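You operate a simulated robot arm through the tools that you are given. There is no shell and no other tool.

Carry out the task below with a simulated robot arm. There is one attempt and no reset: what you move stays moved.

JOB
Make room on the near end of the carpeted bench for the small blue card box (marked "C21"). At the end: the wide black sleeve stands on top of the black socket; the wide white sleeve stands on top of the blue jaw cover (marked "SOFT"); the small blue card box stands where the clear bag (marked "C52") stood; the clear bag from the top of the carpeted bench is on the top of the green felt pad; whatever was shut is shut again. Leave all else as you found it, and nothing knocked over.

Only the result counts: the job must be done as asked and must still hold three seconds after the hand-in. Knocking over, shifting, dropping, spilling or breaking anything else fails it. Lids that push on must go on centred and level and be pressed home; caps that screw on are set level and turned clockwise until they are tight.

ROBOT AND FRAMES
A 6-joint arm with a two-finger gripper, fixed in place. Base frame: the origin is at the foot of the arm, x ahead of it, y to its left, z up; the work surface is at about z = 83. Readings come in cm, rad, newtons and seconds.
With the tool pointing down near the work surface it reaches from about 12 to 68 cm from the base axis. Its first joint turns from -1.152 to 1.152 rad. Payload 2.45 kg.
Tool frame: the origin (TCP) lies between the finger pads and is the grasp point; the fingertips stand 3 cm ahead of it; z points along the fingers, y is the line along which they close. The gripper opens to 10.6 cm. The gripper's body begins 7.9 cm behind the TCP.
Orientation is that of the tool frame in the base frame, as a unit quaternion [x, y, z, w]. With the fingers straight down and closing along the base's y, the tool's x points along the base's -x, its y along +y and its z along -z.

CONTROLS
- The arm moves only by the tool drive_tool. Its argument "increments" is a list of rows, each a list of 7 numbers: the shift along the tool's x, y, z in units of 250 mm (1.0 is 250 mm), then the turn, a rotation vector about the tool's x, y, z in units of 45 degrees (1.0 is 45 degrees), then the opening, from 0 (shut) to 1 (fully open). In form: [[x, y, z, wx, wy, wz, fingers], ...]. A call has 1 to 20 rows; each row is the pose to reach, as a shift and turn from the pose commanded when the call began, along the tool's axes at that moment. A call with a number of a shift or a turn outside -1 to 1 is refused whole. Rows are played at 5 a second. More than 5 cm and 0.15 rad between two rows, or a gripper value outside its range, and nothing of the call is played. A pose out of reach is approached as far as the arm can. The call stops where the force on the tool passes 40 N (or 10 N more than at its start, if that is more) or the arm is blocked; 0.2 s more then pass. Each finger travels about 15.3 cm/s and halts on what it meets, pressing with about 30 N; the grip force reading is that of the motor and also rises with nothing between the fingers. The clock runs only during rows and for 0.2 s after the last one: add rows that repeat a pose to give the fingers time. It gives the time, the measured TCP pose, the force on the tool (base axes), the opening and the grip force at its end, in the units of the frame above (readings bear some noise), with the torque about the TCP (base axes, N m) and any sound that the robot's microphone picked up.
- Cameras (640 x 400 px; columns grow to the right, rows downward): "scene" is fixed at [7.06, 43.78, 139.37]; the picture's right is [-0.51, -0.86, 0.00], its down [-0.58, 0.35, -0.73] and it looks along [0.63, -0.38, -0.68] (base axes); focal length 326 px, centre (320, 200). "wrist" rides on the gripper at [7.6, -0.2, -10.6] in the tool frame; the picture's right is [0.02, 1.00, 0.00], its down [-0.78, 0.02, -0.62] and it looks along [-0.62, 0.01, 0.78] (tool axes); focal length 247 px, centre (320, 200).
- camera(camera): a new picture of that camera. It takes no simulated time.
- locate(camera, pixels): there is no depth. For up to 12 entries [column, row, z] of the newest picture of that camera ("zoom" is the newest enlarged one), the place [x, y] in the base frame at which the ray of that pixel passes the height z, good to about 0.3 cm. It takes no simulated time.
- inspect(camera, box): a new picture of the part [left, top, right, bottom] of that camera's present view, enlarged. It takes no simulated time.
- job_done(): hands the job in; it is judged then, once.

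Leave the gripper open and the arm clear of the work at the hand-in unless told otherwise.

The tools are called after ">>>" as a command line: name --pt "numbers of a row" for each row, then --argument value for the rest, lists and objects as JSON in quotes. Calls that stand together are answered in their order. drive_tool: Moves the arm, as the interface text tells. Its arguments: {"type":"object","properties":{"increments":{"type":"array"}},"required":["increments"]} The other tools are called the same way: camera (camera) takes a picture; locate (camera, pixels) gives the place at which the rays of pixels pass given heights; inspect (camera, box) takes an enlarged picture of a part of a camera's view; job_done () hands the job in.

At the start:

```text
clock: 0.0
eef_pos: [32.17, 1.91, 108.76]
orientation: [0.0, 1.0, -0.001, 0.001]
force: [-0.3, 0.1, -0.8]
ft_torque: [0.02, 0.03, 0.02]
opening: 10.6
grip_force: 0.1
```

scene: 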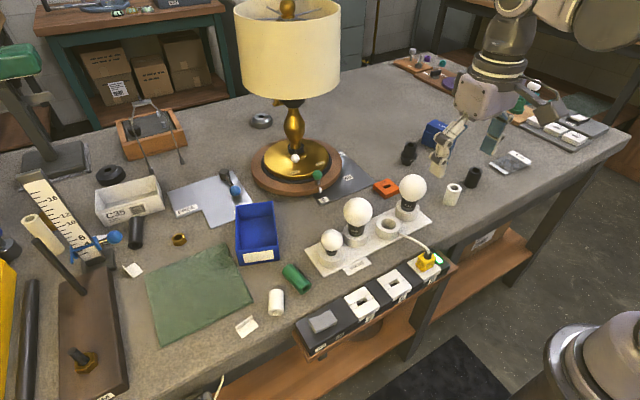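
wrist: 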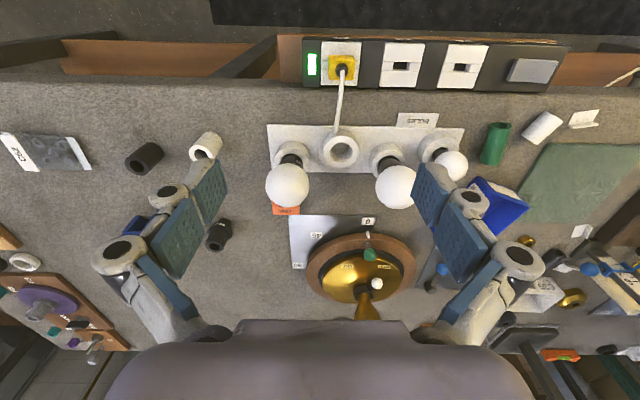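

I'll begin by looking closely at the scene: the bag (scene ~515,160), sleeves (~453,193; 472,177), blue box (~435,132), and green felt (~195,290).

>>> inspect --camera "scene" --box '[380, 90, 560, 220]'

>>> inspect --camera "scene" --box '[100, 150, 340, 350]'

>>> inspect --camera "wrist" --box '[0, 100, 260, 370]'

>>> inspect --camera "scene" --box '[480, 60, 640, 180]'

```text
3.08 times, centred on (470, 155) of scene
```

zoom: 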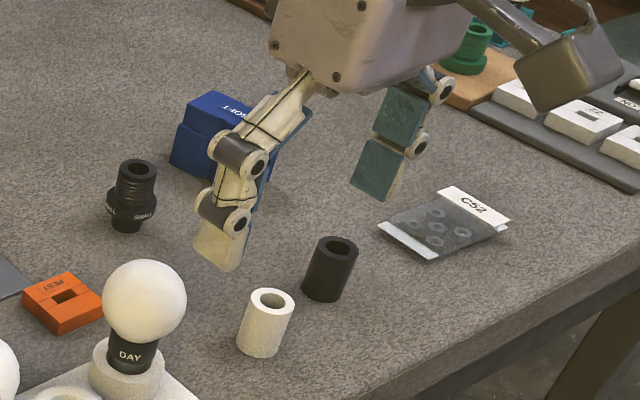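

```text
2.00 times, centred on (220, 250) of scene
```

zoom: 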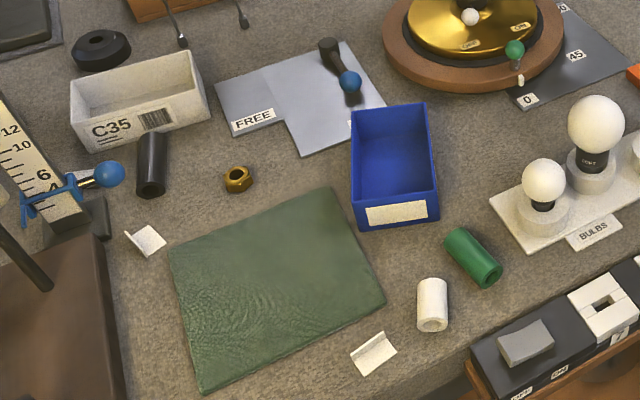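

```text
1.48 times, centred on (130, 235) of wrist
```

zoom: 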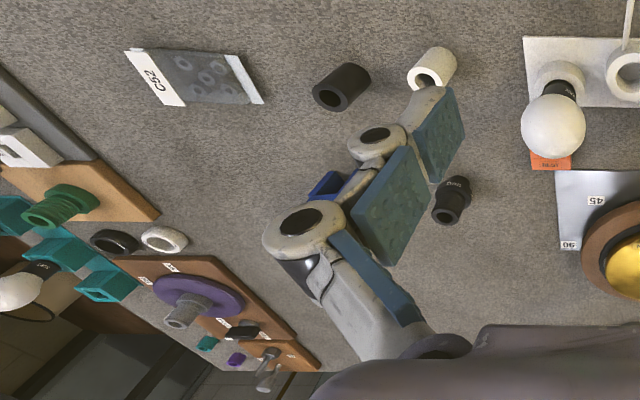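

```text
3.33 times, centred on (560, 120) of scene
```

zoom: 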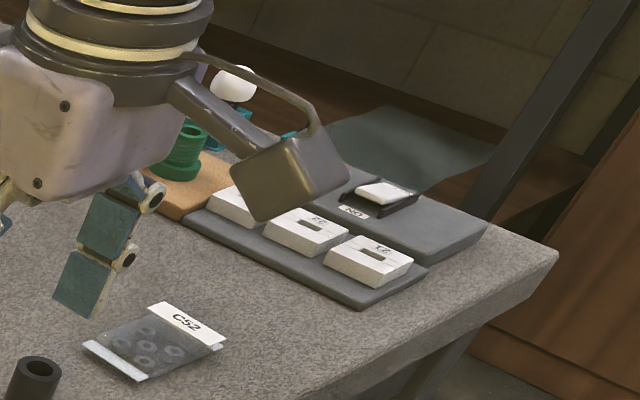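

Next I need closer views of each candidate: the open blue box (257,232), the sleeves, the socket at (409,153), and the shelf areas.

>>> inspect --camera "scene" --box '[220, 190, 320, 330]'

>>> inspect --camera "scene" --box '[390, 110, 490, 210]'

>>> inspect --camera "scene" --box '[0, 140, 200, 300]'

>>> inspect --camera "scene" --box '[0, 0, 240, 150]'

>>> inspect --camera "scene" --box '[380, 40, 560, 150]'

>>> inspect --camera "scene" --box '[280, 200, 520, 370]'

>>> inspect --camera "wrist" --box '[400, 90, 640, 370]'

```text
2.86 times, centred on (270, 260) of scene
```

zoom: 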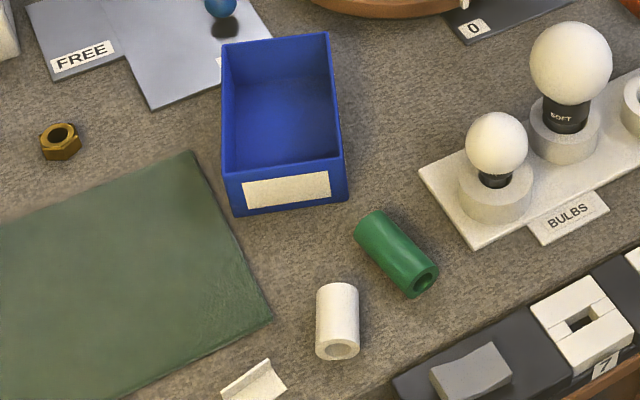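

```text
4.00 times, centred on (440, 160) of scene
```

zoom: 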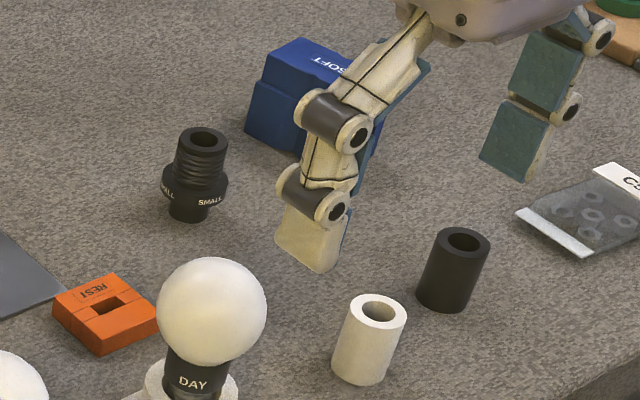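

```text
2.50 times, centred on (100, 220) of scene
```

zoom: 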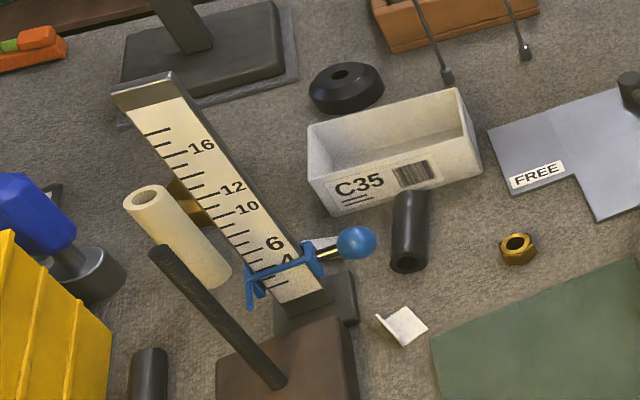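

```text
2.67 times, centred on (120, 75) of scene
```

zoom: 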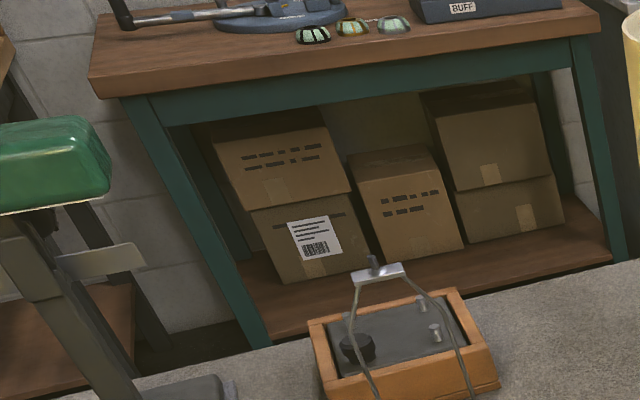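

```text
3.56 times, centred on (470, 95) of scene
```

zoom: 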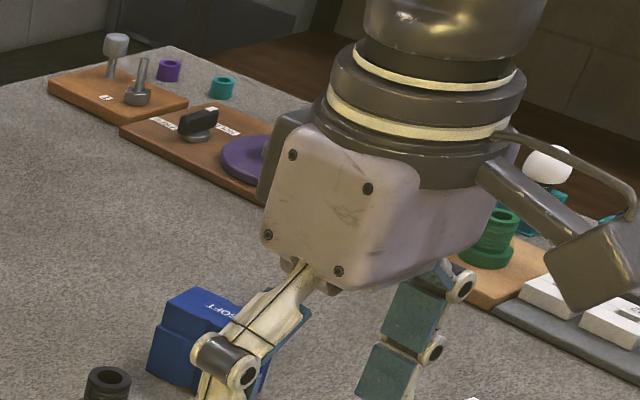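

```text
2.35 times, centred on (400, 285) of scene
```

zoom: 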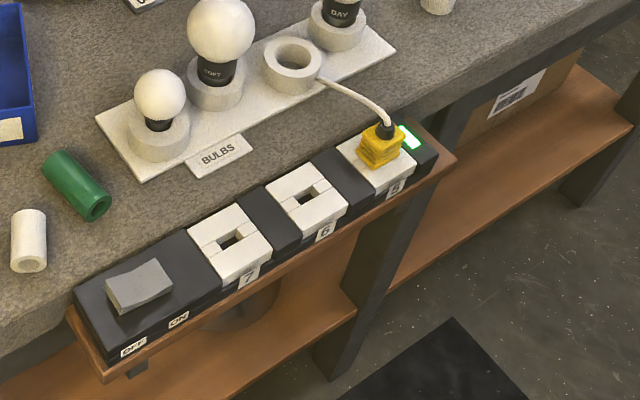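

```text
1.43 times, centred on (520, 230) of wrist
```

zoom: 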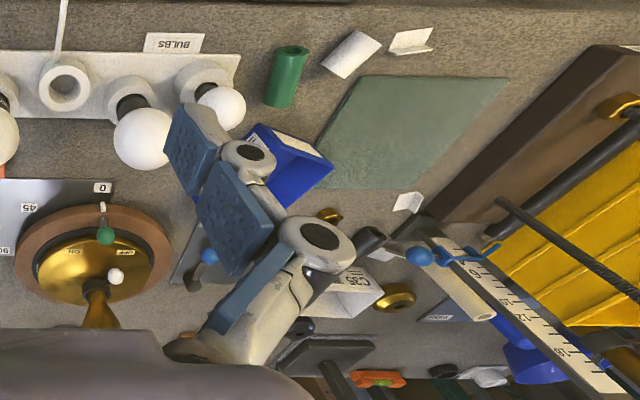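

I'll locate the key objects on the bench plane (z≈83) from the scene view: bag corners, sleeves' bases, socket, SOFT cover, blue box, felt corners.

>>> camera --camera "scene"

>>> locate --camera "scene" --pixels '[[515, 160, 83], [449, 203, 83], [470, 185, 83], [409, 162, 83], [433, 143, 83], [187, 293, 83], [145, 280, 83], [222, 244, 83], [252, 300, 83], [157, 344, 83]]'

>>> locate --camera "scene" --pixels '[[237, 262, 83], [279, 260, 83], [276, 315, 83], [385, 190, 83], [135, 247, 83], [180, 241, 83], [317, 337, 83], [365, 268, 83], [283, 180, 83]]'

```text
taken
```

scene: 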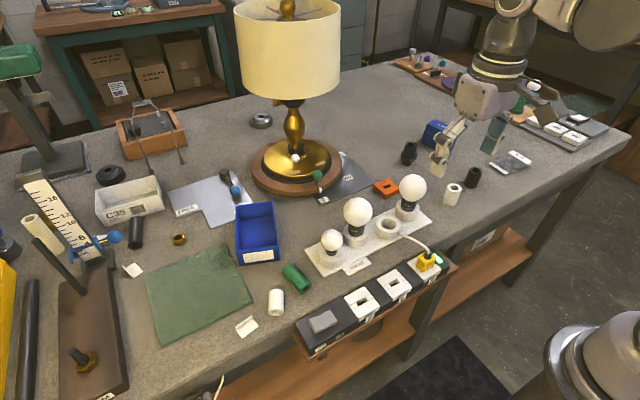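

```text
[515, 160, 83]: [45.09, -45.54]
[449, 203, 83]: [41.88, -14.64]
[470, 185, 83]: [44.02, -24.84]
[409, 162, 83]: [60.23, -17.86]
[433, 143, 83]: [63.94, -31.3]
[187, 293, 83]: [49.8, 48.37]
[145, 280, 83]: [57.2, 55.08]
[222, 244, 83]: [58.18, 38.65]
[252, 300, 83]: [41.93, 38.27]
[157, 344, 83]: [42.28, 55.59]
```

```text
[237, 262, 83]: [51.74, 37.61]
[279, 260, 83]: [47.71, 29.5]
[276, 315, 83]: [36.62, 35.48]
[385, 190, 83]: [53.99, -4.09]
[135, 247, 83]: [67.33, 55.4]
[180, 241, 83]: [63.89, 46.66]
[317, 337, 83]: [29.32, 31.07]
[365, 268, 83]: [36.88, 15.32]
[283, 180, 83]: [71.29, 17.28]
```

The open blue box at (257,232) shows only a blank-looking label; I need a closer look. The arm is at z≈108.8, clear of bulbs. I'll raise it and shift to the left (base +y) to view the blue box and felt with the wrist camera.

>>> drive_tool --pt "0 0 -0.12 0 0 0 1" --pt "0 0 -0.24 0 0 0 1" --pt "0 0.18 -0.24 0 0 0 1" --pt "0 0.36 -0.24 0 0 0 1" --pt "0 0.54 -0.24 0 0 0 1" --pt "0 0.72 -0.24 0 0 0 1" --pt "0 0.9 -0.24 0 0 0 1" --pt "0 1.0 -0.24 0 0 0 1"

>>> camera --camera "wrist"

>>> camera --camera "scene"

```text
clock: 1.8
eef_pos: [31.99, 27.07, 114.74]
orientation: [0.0, 1.0, 0.001, 0.001]
force: [-1.0, 0.2, 0.1]
ft_torque: [-0.02, 0.0, -0.04]
opening: 10.63
grip_force: 0.0
```

```text
taken
```

wrist: 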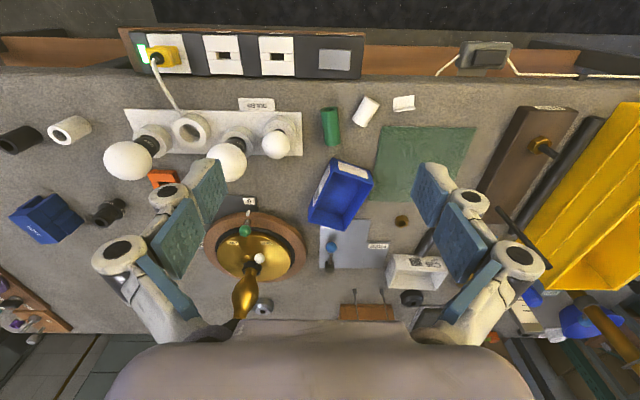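

```text
taken
```

scene: 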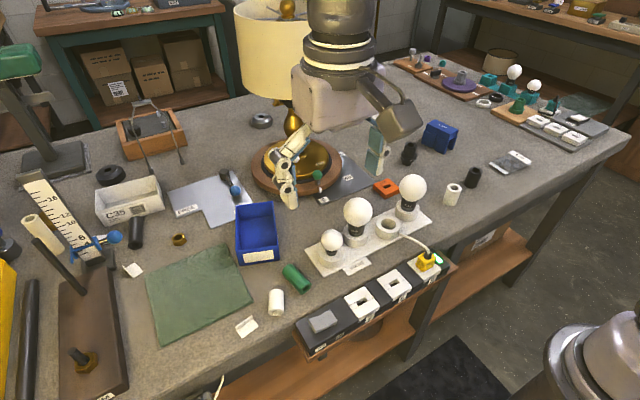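

Now the right end of the bench is unobstructed. I'll zoom in there and on the blue box.

>>> inspect --camera "scene" --box '[390, 30, 620, 210]'

>>> inspect --camera "scene" --box '[395, 110, 545, 210]'

>>> inspect --camera "wrist" --box '[270, 80, 500, 310]'

>>> inspect --camera "wrist" --box '[0, 80, 180, 260]'

>>> inspect --camera "scene" --box '[225, 195, 290, 275]'

```text
2.22 times, centred on (505, 120) of scene
```

zoom: 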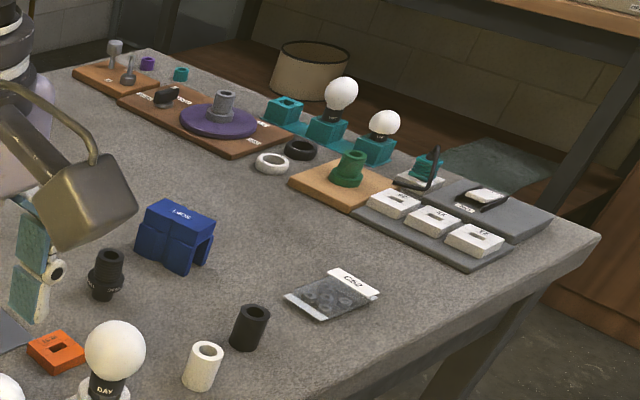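

```text
4.00 times, centred on (470, 160) of scene
```

zoom: 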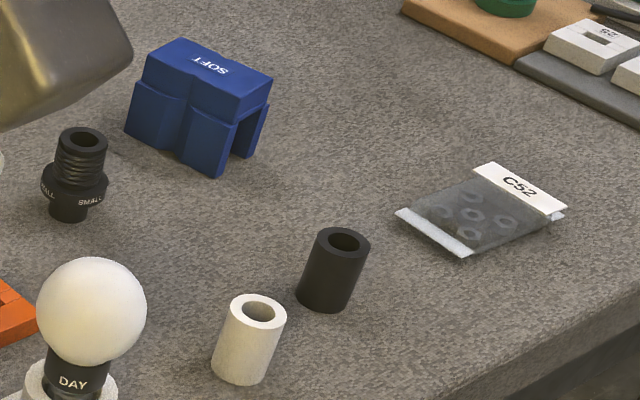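

```text
1.74 times, centred on (385, 195) of wrist
```

zoom: 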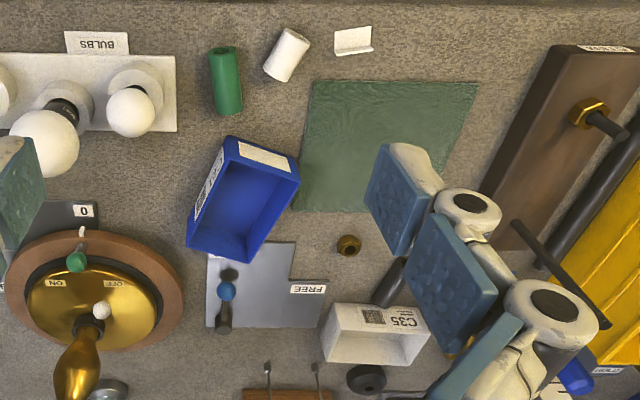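

```text
2.22 times, centred on (90, 170) of wrist
```

zoom: 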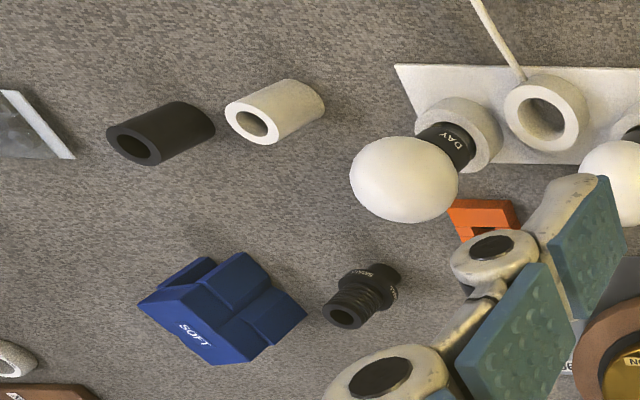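

```text
5.00 times, centred on (258, 235) of scene
```

zoom: 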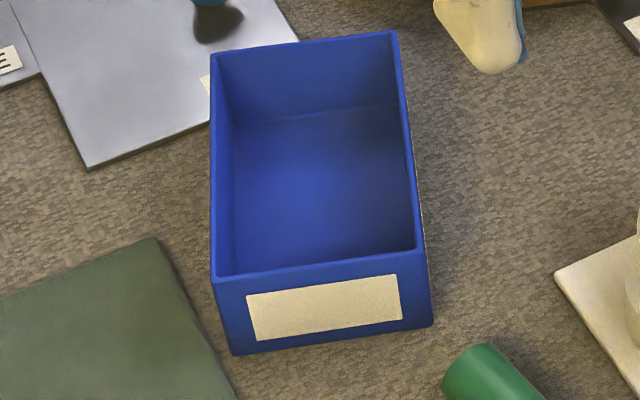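

The blue box carries a barcode label on its bulb-facing side. I'll measure its corners from the last zoom at several heights.

>>> locate --camera "zoom" --pixels '[[232, 354, 83], [432, 325, 83], [213, 281, 88], [427, 250, 88], [209, 50, 88], [394, 31, 88], [213, 281, 90], [427, 250, 90], [209, 50, 90], [394, 31, 90]]'

>>> inspect --camera "wrist" --box '[295, 145, 385, 245]'

```text
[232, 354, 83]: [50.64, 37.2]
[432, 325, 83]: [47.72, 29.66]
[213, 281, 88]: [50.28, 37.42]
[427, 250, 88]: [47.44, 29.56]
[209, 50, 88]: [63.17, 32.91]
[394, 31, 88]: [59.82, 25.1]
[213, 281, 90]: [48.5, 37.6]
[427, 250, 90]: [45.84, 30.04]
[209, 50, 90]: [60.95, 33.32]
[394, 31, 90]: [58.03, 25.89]
```

```text
4.00 times, centred on (340, 195) of wrist
```

zoom: 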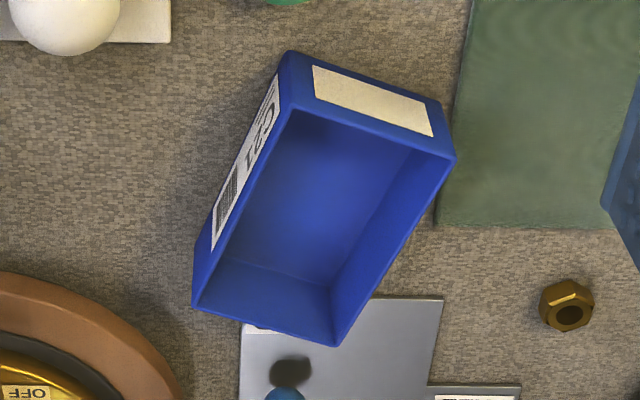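

The label reads "C21": this is the box (about 8.3 x 13.7 cm, top at z≈88). Now I'll move the arm to the right end (base −y) at the same height to see the bag, sleeves and socket with the wrist camera.

>>> drive_tool --pt "0 -0.18 0 0 0 0 1" --pt "0 -0.36 0 0 0 0 1" --pt "0 -0.54 0 0 0 0 1" --pt "0 -0.72 0 0 0 0 1" --pt "0 -0.9 0 0 0 0 1" --pt "0 -1.0 0 0 0 0 1"

>>> drive_tool --pt "0 -0.18 0 0 0 0 1" --pt "0 -0.36 0 0 0 0 1" --pt "0 -0.54 0 0 0 0 1" --pt "0 -0.72 0 0 0 0 1" --pt "0 -0.9 0 0 0 0 1" --pt "0 -1.0 0 0 0 0 1"

>>> camera --camera "wrist"

>>> camera --camera "scene"

```text
clock: 3.2
eef_pos: [32.12, 1.85, 114.62]
orientation: [0.0, 1.0, -0.001, 0.0]
force: [0.0, 0.0, 0.2]
ft_torque: [0.03, -0.02, -0.01]
opening: 10.63
grip_force: 0.1
```

```text
clock: 4.6
eef_pos: [32.45, -22.96, 114.86]
orientation: [0.001, 1.0, 0.0, 0.001]
force: [0.6, 0.5, -0.1]
ft_torque: [0.01, 0.05, 0.01]
opening: 10.58
grip_force: 0.1
```

```text
taken
```

wrist: 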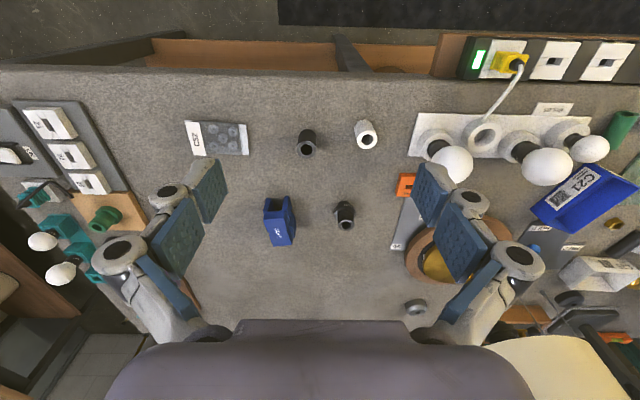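

```text
taken
```

scene: 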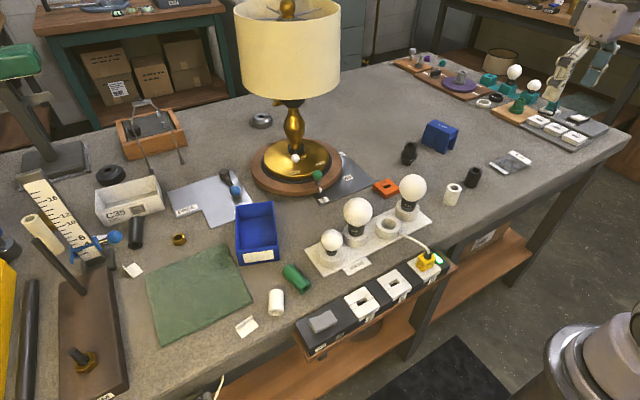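

Clear view now. Zooming in on the bag, sleeves, cover, and socket from the wrist camera, plus the scene.

>>> inspect --camera "wrist" --box '[170, 100, 270, 170]'

>>> inspect --camera "wrist" --box '[280, 110, 390, 240]'

>>> inspect --camera "wrist" --box '[240, 170, 380, 260]'

>>> inspect --camera "scene" --box '[480, 130, 560, 190]'

>>> inspect --camera "scene" --box '[395, 120, 495, 215]'

>>> inspect --camera "scene" --box '[380, 40, 620, 190]'

```text
5.71 times, centred on (220, 135) of wrist
```

zoom: 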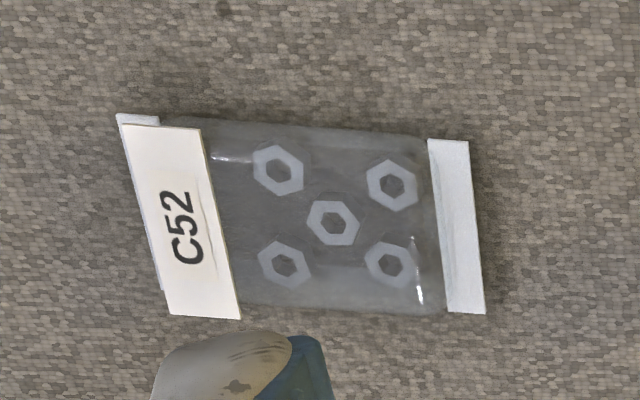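

```text
3.08 times, centred on (335, 175) of wrist
```

zoom: 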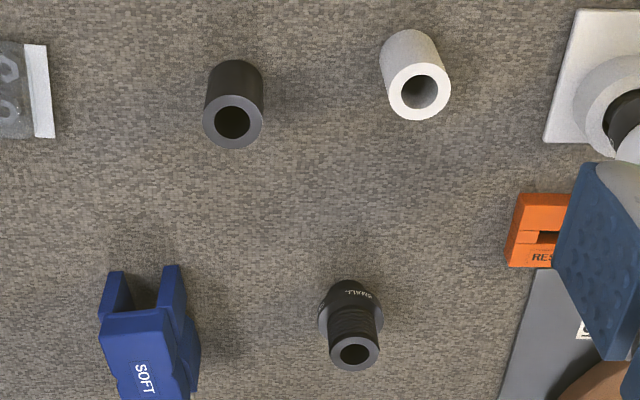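

```text
4.44 times, centred on (310, 215) of wrist
```

zoom: 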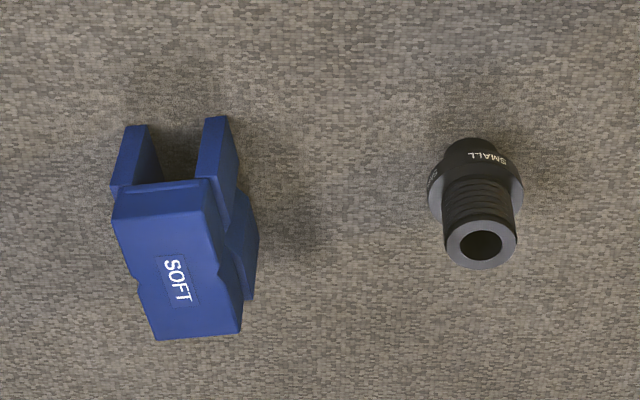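

```text
6.67 times, centred on (520, 160) of scene
```

zoom: 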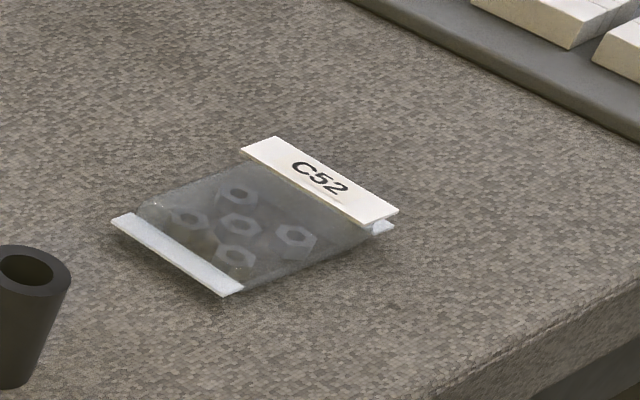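

```text
4.21 times, centred on (445, 168) of scene
```

zoom: 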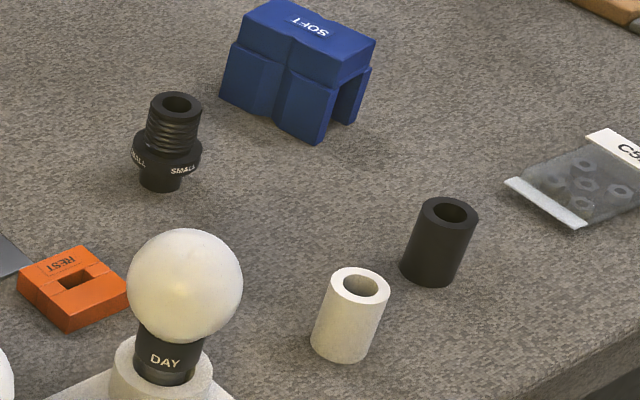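

```text
2.67 times, centred on (500, 115) of scene
```

zoom: 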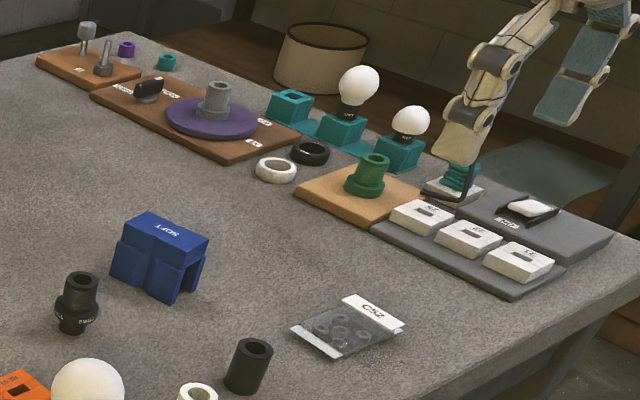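

I'll measure the sleeves, socket, cover and bag using both cameras (pixel positions from the zooms converted to full-picture coordinates).

>>> locate --camera "wrist" --pixels '[[306.8, 149, 88], [306.8, 149, 89], [306.8, 149, 90], [366.8, 139.6, 88], [366.8, 139.6, 89], [366.8, 139.6, 90], [346.4, 225.3, 88], [346.4, 225.3, 90], [346.4, 225.3, 92], [279.5, 238.5, 88], [279.5, 238.5, 90], [279.5, 238.5, 92]]'

>>> locate --camera "scene" --pixels '[[475.6, 171.6, 88], [475.6, 171.6, 89], [475.6, 171.6, 90], [454.5, 188.2, 88], [454.5, 188.2, 89], [454.5, 188.2, 90], [411, 145.2, 88], [411, 145.2, 90], [411, 145.2, 92]]'

```text
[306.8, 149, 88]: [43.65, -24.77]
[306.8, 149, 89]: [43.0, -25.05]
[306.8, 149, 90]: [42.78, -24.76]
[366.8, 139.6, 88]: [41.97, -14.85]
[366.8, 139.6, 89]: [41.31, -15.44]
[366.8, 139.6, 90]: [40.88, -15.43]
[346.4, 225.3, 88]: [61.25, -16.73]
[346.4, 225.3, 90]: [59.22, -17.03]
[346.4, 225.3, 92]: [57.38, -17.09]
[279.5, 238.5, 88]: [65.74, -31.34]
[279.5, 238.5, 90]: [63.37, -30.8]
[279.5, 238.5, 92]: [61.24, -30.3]
```

```text
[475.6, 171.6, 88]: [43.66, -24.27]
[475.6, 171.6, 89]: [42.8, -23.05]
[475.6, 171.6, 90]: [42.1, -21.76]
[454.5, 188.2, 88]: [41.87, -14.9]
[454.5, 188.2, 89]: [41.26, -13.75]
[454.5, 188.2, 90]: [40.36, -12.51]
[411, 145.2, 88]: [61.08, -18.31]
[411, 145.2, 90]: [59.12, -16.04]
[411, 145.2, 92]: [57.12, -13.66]
```

Both sleeves' tops are at z≈88, the socket's top at ≈89.2 (60,-17). Now the bag's corners and the bench edge.

>>> locate --camera "wrist" --pixels '[[184.4, 119.9, 83.3], [206, 156, 84], [193.7, 155.3, 84], [245.9, 124.5, 83.3], [248.9, 154.6, 83.3], [238.9, 124.1, 83.3], [199.5, 122.4, 84], [185.4, 121.9, 84], [222, 120, 83.5], [222, 155, 83.5], [190, 75, 83], [300, 75, 83]]'

>>> locate --camera "scene" --pixels '[[494, 164.5, 83.3], [513.5, 174.5, 83.3], [556, 189, 83], [600, 163, 83], [510, 150.5, 84], [534, 162.5, 84], [579, 137, 83], [520, 113, 83]]'

```text
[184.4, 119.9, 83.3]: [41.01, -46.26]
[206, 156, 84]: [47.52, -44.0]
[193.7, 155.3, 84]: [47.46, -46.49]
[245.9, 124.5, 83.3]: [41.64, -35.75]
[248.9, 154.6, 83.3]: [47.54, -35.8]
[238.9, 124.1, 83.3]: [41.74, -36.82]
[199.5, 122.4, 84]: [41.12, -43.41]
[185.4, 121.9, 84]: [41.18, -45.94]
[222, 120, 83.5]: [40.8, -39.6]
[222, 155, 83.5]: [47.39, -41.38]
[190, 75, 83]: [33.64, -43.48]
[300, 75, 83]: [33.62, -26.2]
```

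```text
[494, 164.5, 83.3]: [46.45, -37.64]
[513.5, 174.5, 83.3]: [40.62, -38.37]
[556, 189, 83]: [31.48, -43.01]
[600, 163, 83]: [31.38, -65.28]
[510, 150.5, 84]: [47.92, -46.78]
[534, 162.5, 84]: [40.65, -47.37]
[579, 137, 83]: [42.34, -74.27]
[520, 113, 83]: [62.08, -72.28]
```

I mis-scaled some scene pixels; repeating the bag corners with the right conversion.

>>> locate --camera "scene" --pixels '[[488.8, 162.7, 83.3], [505.3, 174.5, 83.3], [513.3, 150.5, 84], [531.7, 161.8, 84], [508, 152.5, 84], [526.5, 163.7, 84], [530.9, 164.5, 83.2], [492.5, 161.5, 83.3]]'

>>> inspect --camera "scene" --box '[480, 140, 540, 180]'

```text
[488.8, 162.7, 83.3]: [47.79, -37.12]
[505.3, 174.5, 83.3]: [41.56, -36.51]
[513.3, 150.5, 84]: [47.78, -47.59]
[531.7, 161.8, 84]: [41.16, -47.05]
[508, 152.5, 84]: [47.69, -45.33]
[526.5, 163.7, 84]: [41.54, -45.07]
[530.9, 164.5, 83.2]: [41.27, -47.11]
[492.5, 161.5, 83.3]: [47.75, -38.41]
```

```text
10.00 times, centred on (510, 160) of scene
```

zoom: 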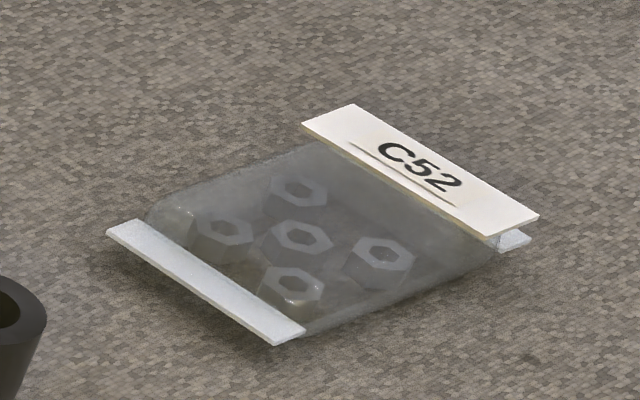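

The bag measures roughly x 41–47, y −46…−35.6, about 1.5–2 cm thick, centred near (44,−40.6). The bench edge is near x≈32. I'll move above the bag and start turning the tool so the fingers close along base x (across the bag's 6 cm width).

>>> drive_tool --pt "-0.066 -0.1 0.027 0 0 0.143 1" --pt "-0.132 -0.2 0.054 0 0 0.286 1" --pt "-0.198 -0.3 0.081 0 0 0.429 1" --pt "-0.264 -0.4 0.108 0 0 0.571 1" --pt "-0.33 -0.5 0.135 0 0 0.714 1" --pt "-0.396 -0.6 0.162 0 0 0.857 1" --pt "-0.464 -0.704 0.192 0 0 1.0 1" --pt "-0.464 -0.704 0.192 0 0 1.0 1"

>>> drive_tool --pt "0 0 0.04 0 0 0.167 1" --pt "0 0 0.08 0 0 0.333 1" --pt "0 0 0.12 0 0 0.5 1" --pt "0 0 0.16 0 0 0.667 1" --pt "0 0 0.2 0 0 0.833 1" --pt "0 0 0.24 0 0 1.0 1" --pt "0 0 0.24 0 0 1.0 1"

>>> camera --camera "wrist"

>>> camera --camera "scene"

```text
clock: 6.4
eef_pos: [43.81, -40.64, 109.97]
orientation: [0.384, 0.923, 0.0, 0.0]
force: [0.3, -0.2, -0.2]
ft_torque: [-0.02, 0.0, 0.0]
opening: 10.57
grip_force: 0.1
```

```text
clock: 8.0
eef_pos: [43.79, -40.65, 103.95]
orientation: [0.708, 0.706, 0.001, 0.001]
force: [-0.6, -0.1, -0.1]
ft_torque: [-0.03, -0.01, 0.0]
opening: 10.6
grip_force: 0.1
```

```text
taken
```

wrist: 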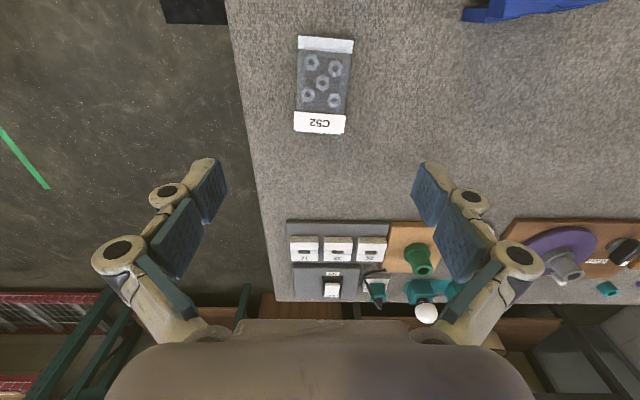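

```text
taken
```

scene: 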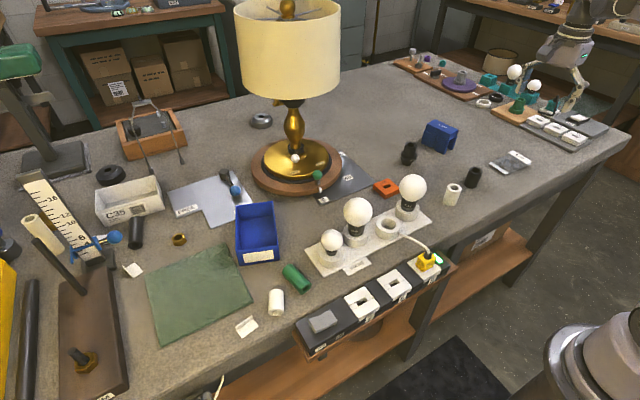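

The tool is turned; the bag is at (322,85) in the wrist view. I'll zoom and relocate its corners from this angle.

>>> inspect --camera "wrist" --box '[272, 25, 372, 145]'

```text
3.33 times, centred on (322, 85) of wrist
```

zoom: 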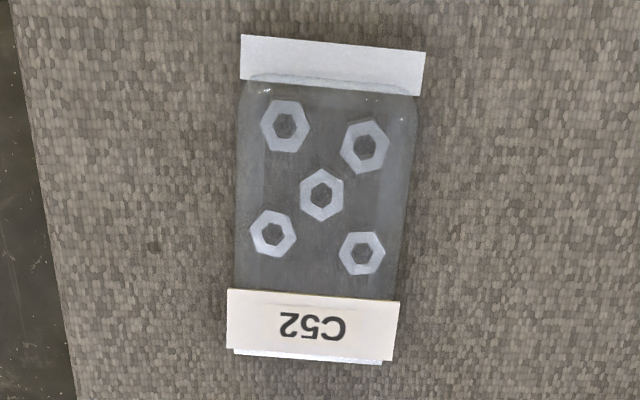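

>>> locate --camera "zoom" --pixels '[[241, 36, 83.5], [425, 51, 83.5], [241, 36, 84.3], [425, 51, 84.3], [228, 290, 85], [400, 301, 85], [228, 346, 85], [393, 360, 85], [321, 195, 84], [238, 200, 84], [408, 200, 84], [30, 100, 83]]'

```text
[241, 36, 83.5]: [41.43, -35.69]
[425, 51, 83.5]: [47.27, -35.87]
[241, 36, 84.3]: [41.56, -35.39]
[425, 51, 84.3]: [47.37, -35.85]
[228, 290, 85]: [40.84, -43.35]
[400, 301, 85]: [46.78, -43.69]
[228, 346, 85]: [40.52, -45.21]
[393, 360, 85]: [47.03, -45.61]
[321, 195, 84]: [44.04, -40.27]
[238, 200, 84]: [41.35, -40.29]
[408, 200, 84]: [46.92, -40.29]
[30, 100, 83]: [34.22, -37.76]
```

The bag is centred at about (44.1,−40.4), turned ~3°. I'll align by 3° and descend to TCP z≈88 first.

>>> drive_tool --pt "0.01 0.012 0.1 0 0 0.067 1" --pt "0.01 0.012 0.2 0 0 0.067 1" --pt "0.01 0.012 0.3 0 0 0.067 1" --pt "0.01 0.012 0.4 0 0 0.067 1" --pt "0.01 0.012 0.5 0 0 0.067 1" --pt "0.01 0.012 0.58 0 0 0.067 1" --pt "0.01 0.012 0.638 0 0 0.067 1" --pt "0.01 0.012 0.638 0 0 0.067 1"

>>> camera --camera "wrist"

>>> inspect --camera "scene" --box '[470, 110, 570, 190]'

```text
clock: 9.8
eef_pos: [44.18, -40.49, 87.97]
orientation: [0.725, 0.689, 0.001, 0.001]
force: [0.1, -0.5, 0.2]
ft_torque: [-0.01, -0.01, -0.01]
opening: 10.62
grip_force: 0.1
```

```text
taken
```

wrist: 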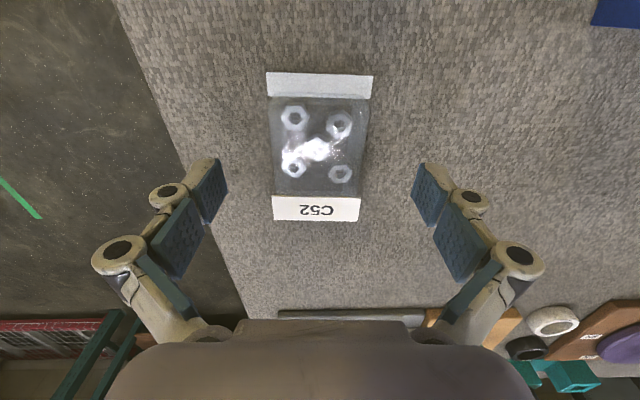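

```text
5.00 times, centred on (520, 150) of scene
```

zoom: 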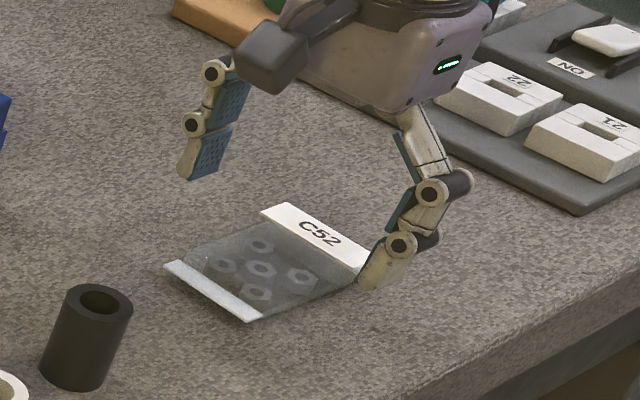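

Fingers straddle the bag with tips ~2 cm above the bench. Lowering 1.6 cm so the tips are just above the carpet, then closing.

>>> drive_tool --pt "0 0 0.03 0 0 0 1" --pt "0 0 0.05 0 0 0 1" --pt "0 0 0.064 0 0 0 1" --pt "0 0 0.064 0 0 0 1"

>>> inspect --camera "scene" --box '[470, 110, 570, 190]'

```text
clock: 10.8
eef_pos: [44.16, -40.5, 86.41]
orientation: [0.725, 0.688, 0.0, 0.0]
force: [-0.1, 0.2, 0.6]
ft_torque: [0.01, 0.01, 0.01]
opening: 10.6
grip_force: 0.1
```

```text
5.00 times, centred on (520, 150) of scene
```

zoom: 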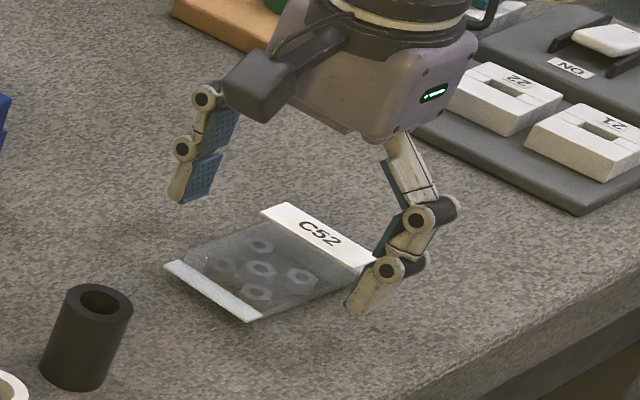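

Tips now sit just above the carpet. Closing on the bag.

>>> drive_tool --pt "0 0 0 0 0 0 0.75" --pt "0 0 0 0 0 0 0.6" --pt "0 0 0 0 0 0 0.4" --pt "0 0 0 0 0 0 0" --pt "0 0 0 0 0 0 0" --pt "0 0 0 0 0 0 0"

>>> inspect --camera "scene" --box '[470, 110, 570, 190]'

>>> camera --camera "wrist"

```text
clock: 12.2
eef_pos: [44.12, -40.49, 86.41]
orientation: [0.726, 0.688, 0.001, 0.0]
force: [-1.4, -0.3, 2.7]
ft_torque: [-0.17, -0.02, -0.06]
opening: 5.9
grip_force: 30.1
```

```text
5.00 times, centred on (520, 150) of scene
```

zoom: 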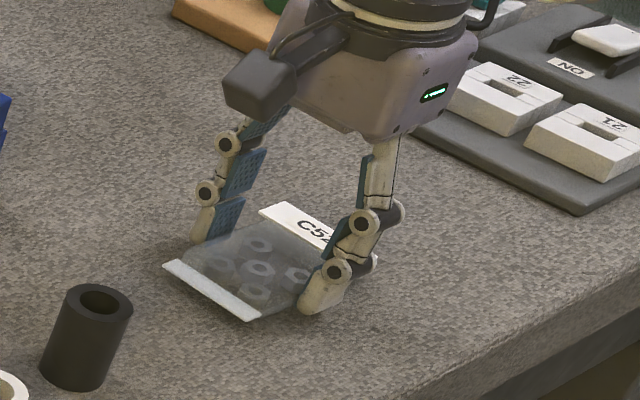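

```text
taken
```

wrist: 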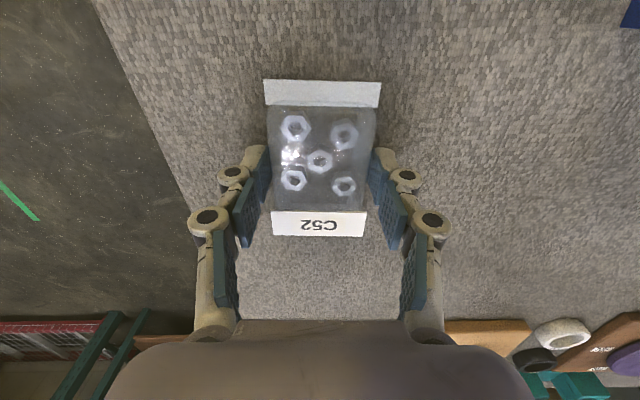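

Gripped at 5.9 cm opening with 30 N. Lifting gently a few cm and checking.

>>> drive_tool --pt "0 0 -0.02 0 0 0 0" --pt "0 0 -0.06 0 0 0 0" --pt "0 0 -0.12 0 0 0 0" --pt "0 0 -0.2 0 0 0 0" --pt "0 0 -0.3 0 0 0 0" --pt "0 0 -0.3 0 0 0 0"

>>> camera --camera "wrist"

>>> inspect --camera "scene" --box '[470, 80, 590, 190]'

```text
clock: 13.6
eef_pos: [44.1, -40.6, 93.91]
orientation: [0.725, 0.689, 0.001, 0.0]
force: [0.2, 0.0, -1.8]
ft_torque: [-0.01, 0.05, -0.02]
opening: 5.93
grip_force: 30.4
```

```text
taken
```

wrist: 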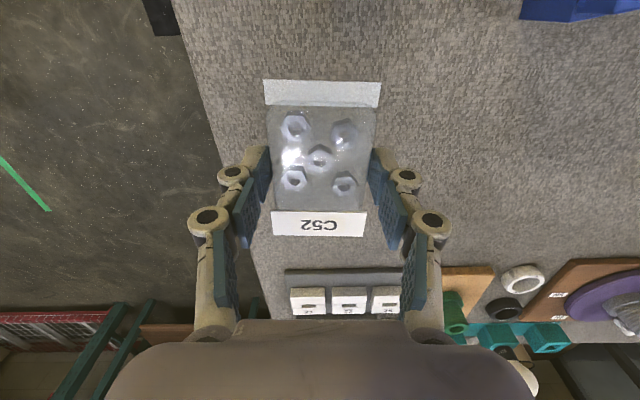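

```text
3.64 times, centred on (530, 135) of scene
```

zoom: 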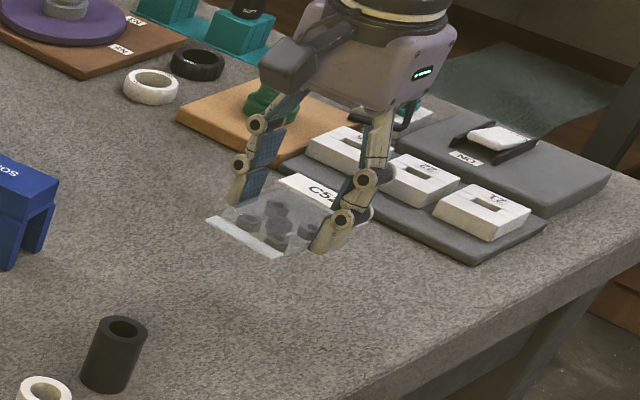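

Held level, ~0.2 kg. Raising to z≈112, pulling in toward the base and turning back 45°, then across to the left.

>>> drive_tool --pt "0 0 -0.12 0 0 0 0" --pt "0 0 -0.24 0 0 0 0" --pt "-0.004 -0.08 -0.36 0 0 -0.2 0" --pt "-0.008 -0.16 -0.48 0 0 -0.35 0" --pt "-0.012 -0.24 -0.6 0 0 -0.52 0" --pt "-0.016 -0.32 -0.72 0 0 -0.68 0" --pt "-0.02 -0.4 -0.72 0 0 -0.84 0" --pt "-0.02 -0.4 -0.72 0 0 -1.0 0"

>>> drive_tool --pt "0.1 0.08 0 0 0 -0.143 0" --pt "0.2 0.16 0 0 0 -0.286 0" --pt "0.3 0.24 0 0 0 -0.429 0" --pt "0.4 0.32 0 0 0 -0.571 0" --pt "0.5 0.4 0 0 0 -0.714 0" --pt "0.6 0.48 0 0 0 -0.857 0" --pt "0.68 0.559 0 0 0 -1.0 0" --pt "0.68 0.559 0 0 0 -1.0 0"

>>> camera --camera "wrist"

```text
refused: row 3 steps farther than a row can; nothing moved
```

```text
clock: 15.4
eef_pos: [58.98, -24.16, 93.92]
orientation: [0.407, 0.914, 0.0, 0.001]
force: [0.8, 0.5, 0.4]
ft_torque: [-0.01, 0.02, -0.03]
opening: 5.92
grip_force: 29.6
```

```text
taken
```

wrist: 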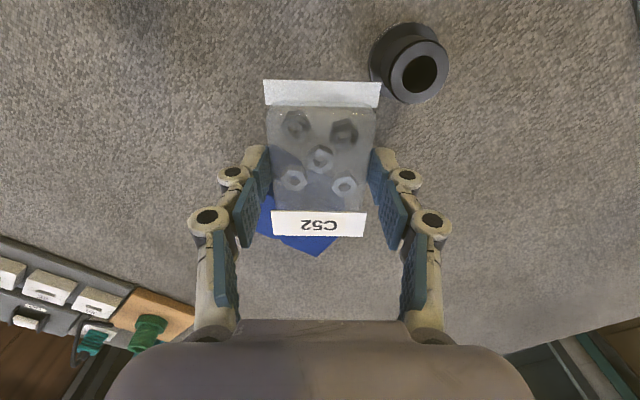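

The first call was refused (too large a turn step) and the second ran at low height, so the arm is now over the cover/socket at z≈94. I'll check that nothing was touched before moving.

>>> inspect --camera "scene" --box '[380, 70, 520, 210]'

>>> camera --camera "scene"

```text
2.86 times, centred on (450, 140) of scene
```

zoom: 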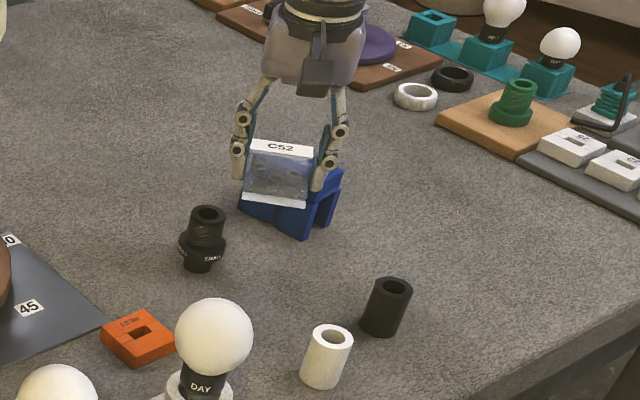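

```text
taken
```

scene: 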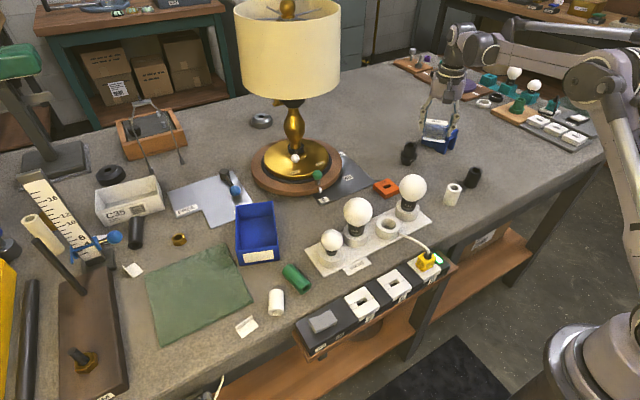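

Cover and socket are at their earlier pixel positions, undisturbed; the force reading is nil. Going straight up now to z≈112.

>>> drive_tool --pt "0 0 -0.06 0 0 0 0" --pt "0 0 -0.16 0 0 0 0" --pt "0 0 -0.28 0 0 0 0" --pt "0 0 -0.4 0 0 0 0" --pt "0 0 -0.52 0 0 0 0" --pt "0 0 -0.64 0 0 0 0" --pt "0 0 -0.72 0 0 0 0" --pt "0 0 -0.72 0 0 0 0"

>>> inspect --camera "scene" --box '[395, 110, 545, 210]'

```text
clock: 17.2
eef_pos: [57.91, -23.7, 110.28]
orientation: [0.406, 0.914, -0.001, 0.001]
force: [0.3, 0.8, -0.8]
ft_torque: [0.0, 0.04, 0.01]
opening: 5.9
grip_force: 30.3
out of reach, approached as far as the arm can: row 6, 7, 8
```

```text
4.00 times, centred on (470, 160) of scene
```

zoom: 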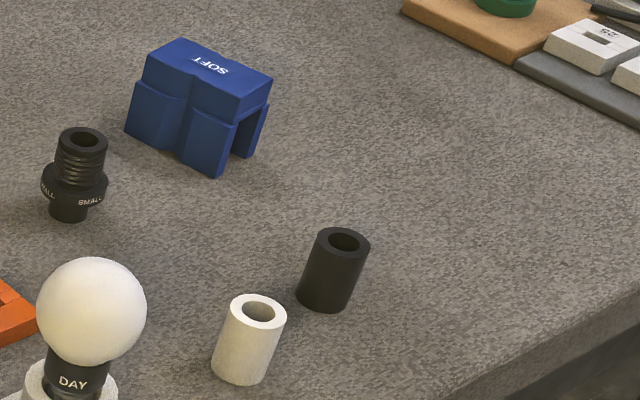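

Everything matches the earlier picture; nothing was touched. Pulling in toward the base with the remaining 45° turn (one call at a time from here).

>>> drive_tool --pt "0.106 -0.073 0 0 0 -0.125 0" --pt "0.212 -0.146 0 0 0 -0.25 0" --pt "0.318 -0.219 0 0 0 -0.375 0" --pt "0.424 -0.292 0 0 0 -0.5 0" --pt "0.53 -0.365 0 0 0 -0.625 0" --pt "0.636 -0.438 0 0 0 -0.75 0" --pt "0.742 -0.511 0 0 0 -0.875 0" --pt "0.85 -0.583 0 0 0 -1.0 0" --pt "0.85 -0.583 0 0 0 -1.0 0"

>>> camera --camera "scene"

```text
clock: 19.2
eef_pos: [32.62, -17.78, 110.32]
orientation: [0.026, 1.0, 0.0, 0.002]
force: [0.4, 0.2, -1.0]
ft_torque: [0.02, 0.02, 0.0]
opening: 5.93
grip_force: 30.0
```

```text
taken
```

scene: 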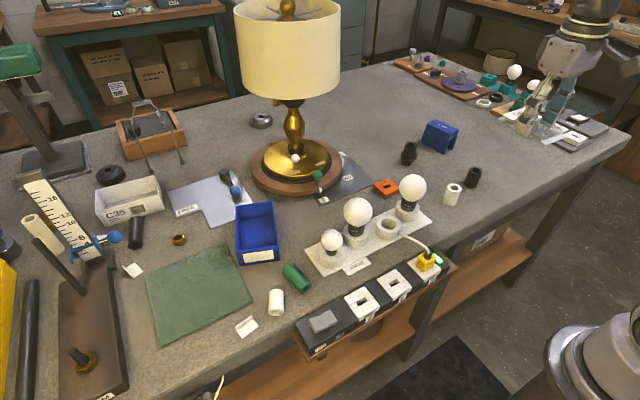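

Next, slide 24 cm along +y at this height, with a 3° squaring turn.

>>> drive_tool --pt "0.008 0.16 0 0 0 -0.02 0" --pt "0.016 0.32 0 0 0 -0.03 0" --pt "0.024 0.48 0 0 0 -0.04 0" --pt "0.032 0.64 0 0 0 -0.05 0" --pt "0.04 0.8 0 0 0 -0.067 0" --pt "0.05 0.959 0 0 0 -0.067 0" --pt "0.05 0.959 0 0 0 -0.067 0"

>>> drive_tool --pt "0 0.16 0 0 0 0 0" --pt "0 0.32 0 0 0 0 0" --pt "0 0.48 0 0 0 0 0" --pt "0 0.64 0 0 0 0 0" --pt "0 0.8 0 0 0 0 0" --pt "0 0.96 0 0 0 0 0" --pt "0 0.96 0 0 0 0 0"

>>> camera --camera "scene"

>>> camera --camera "wrist"

```text
clock: 20.8
eef_pos: [32.53, 6.27, 110.11]
orientation: [0.002, 1.0, 0.0, 0.001]
force: [0.3, 0.6, -0.2]
ft_torque: [0.01, 0.03, -0.01]
opening: 5.92
grip_force: 29.9
```

```text
clock: 22.4
eef_pos: [32.82, 30.12, 110.12]
orientation: [0.001, 1.0, 0.0, 0.001]
force: [0.4, 0.3, -0.6]
ft_torque: [-0.04, 0.02, -0.02]
opening: 5.9
grip_force: 30.0
```

```text
taken
```

scene: 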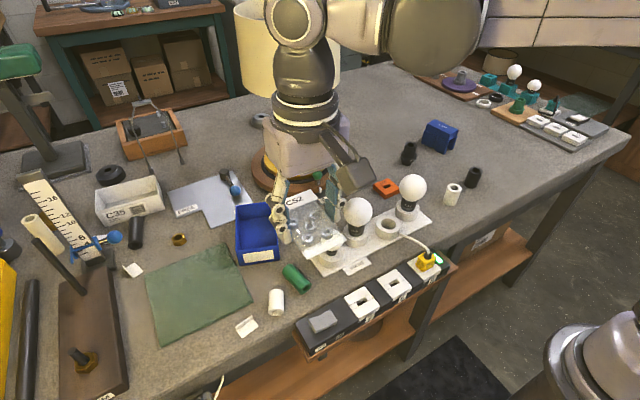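

```text
taken
```

wrist: 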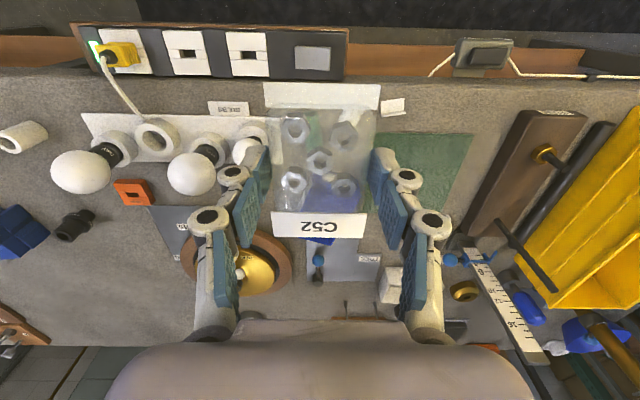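

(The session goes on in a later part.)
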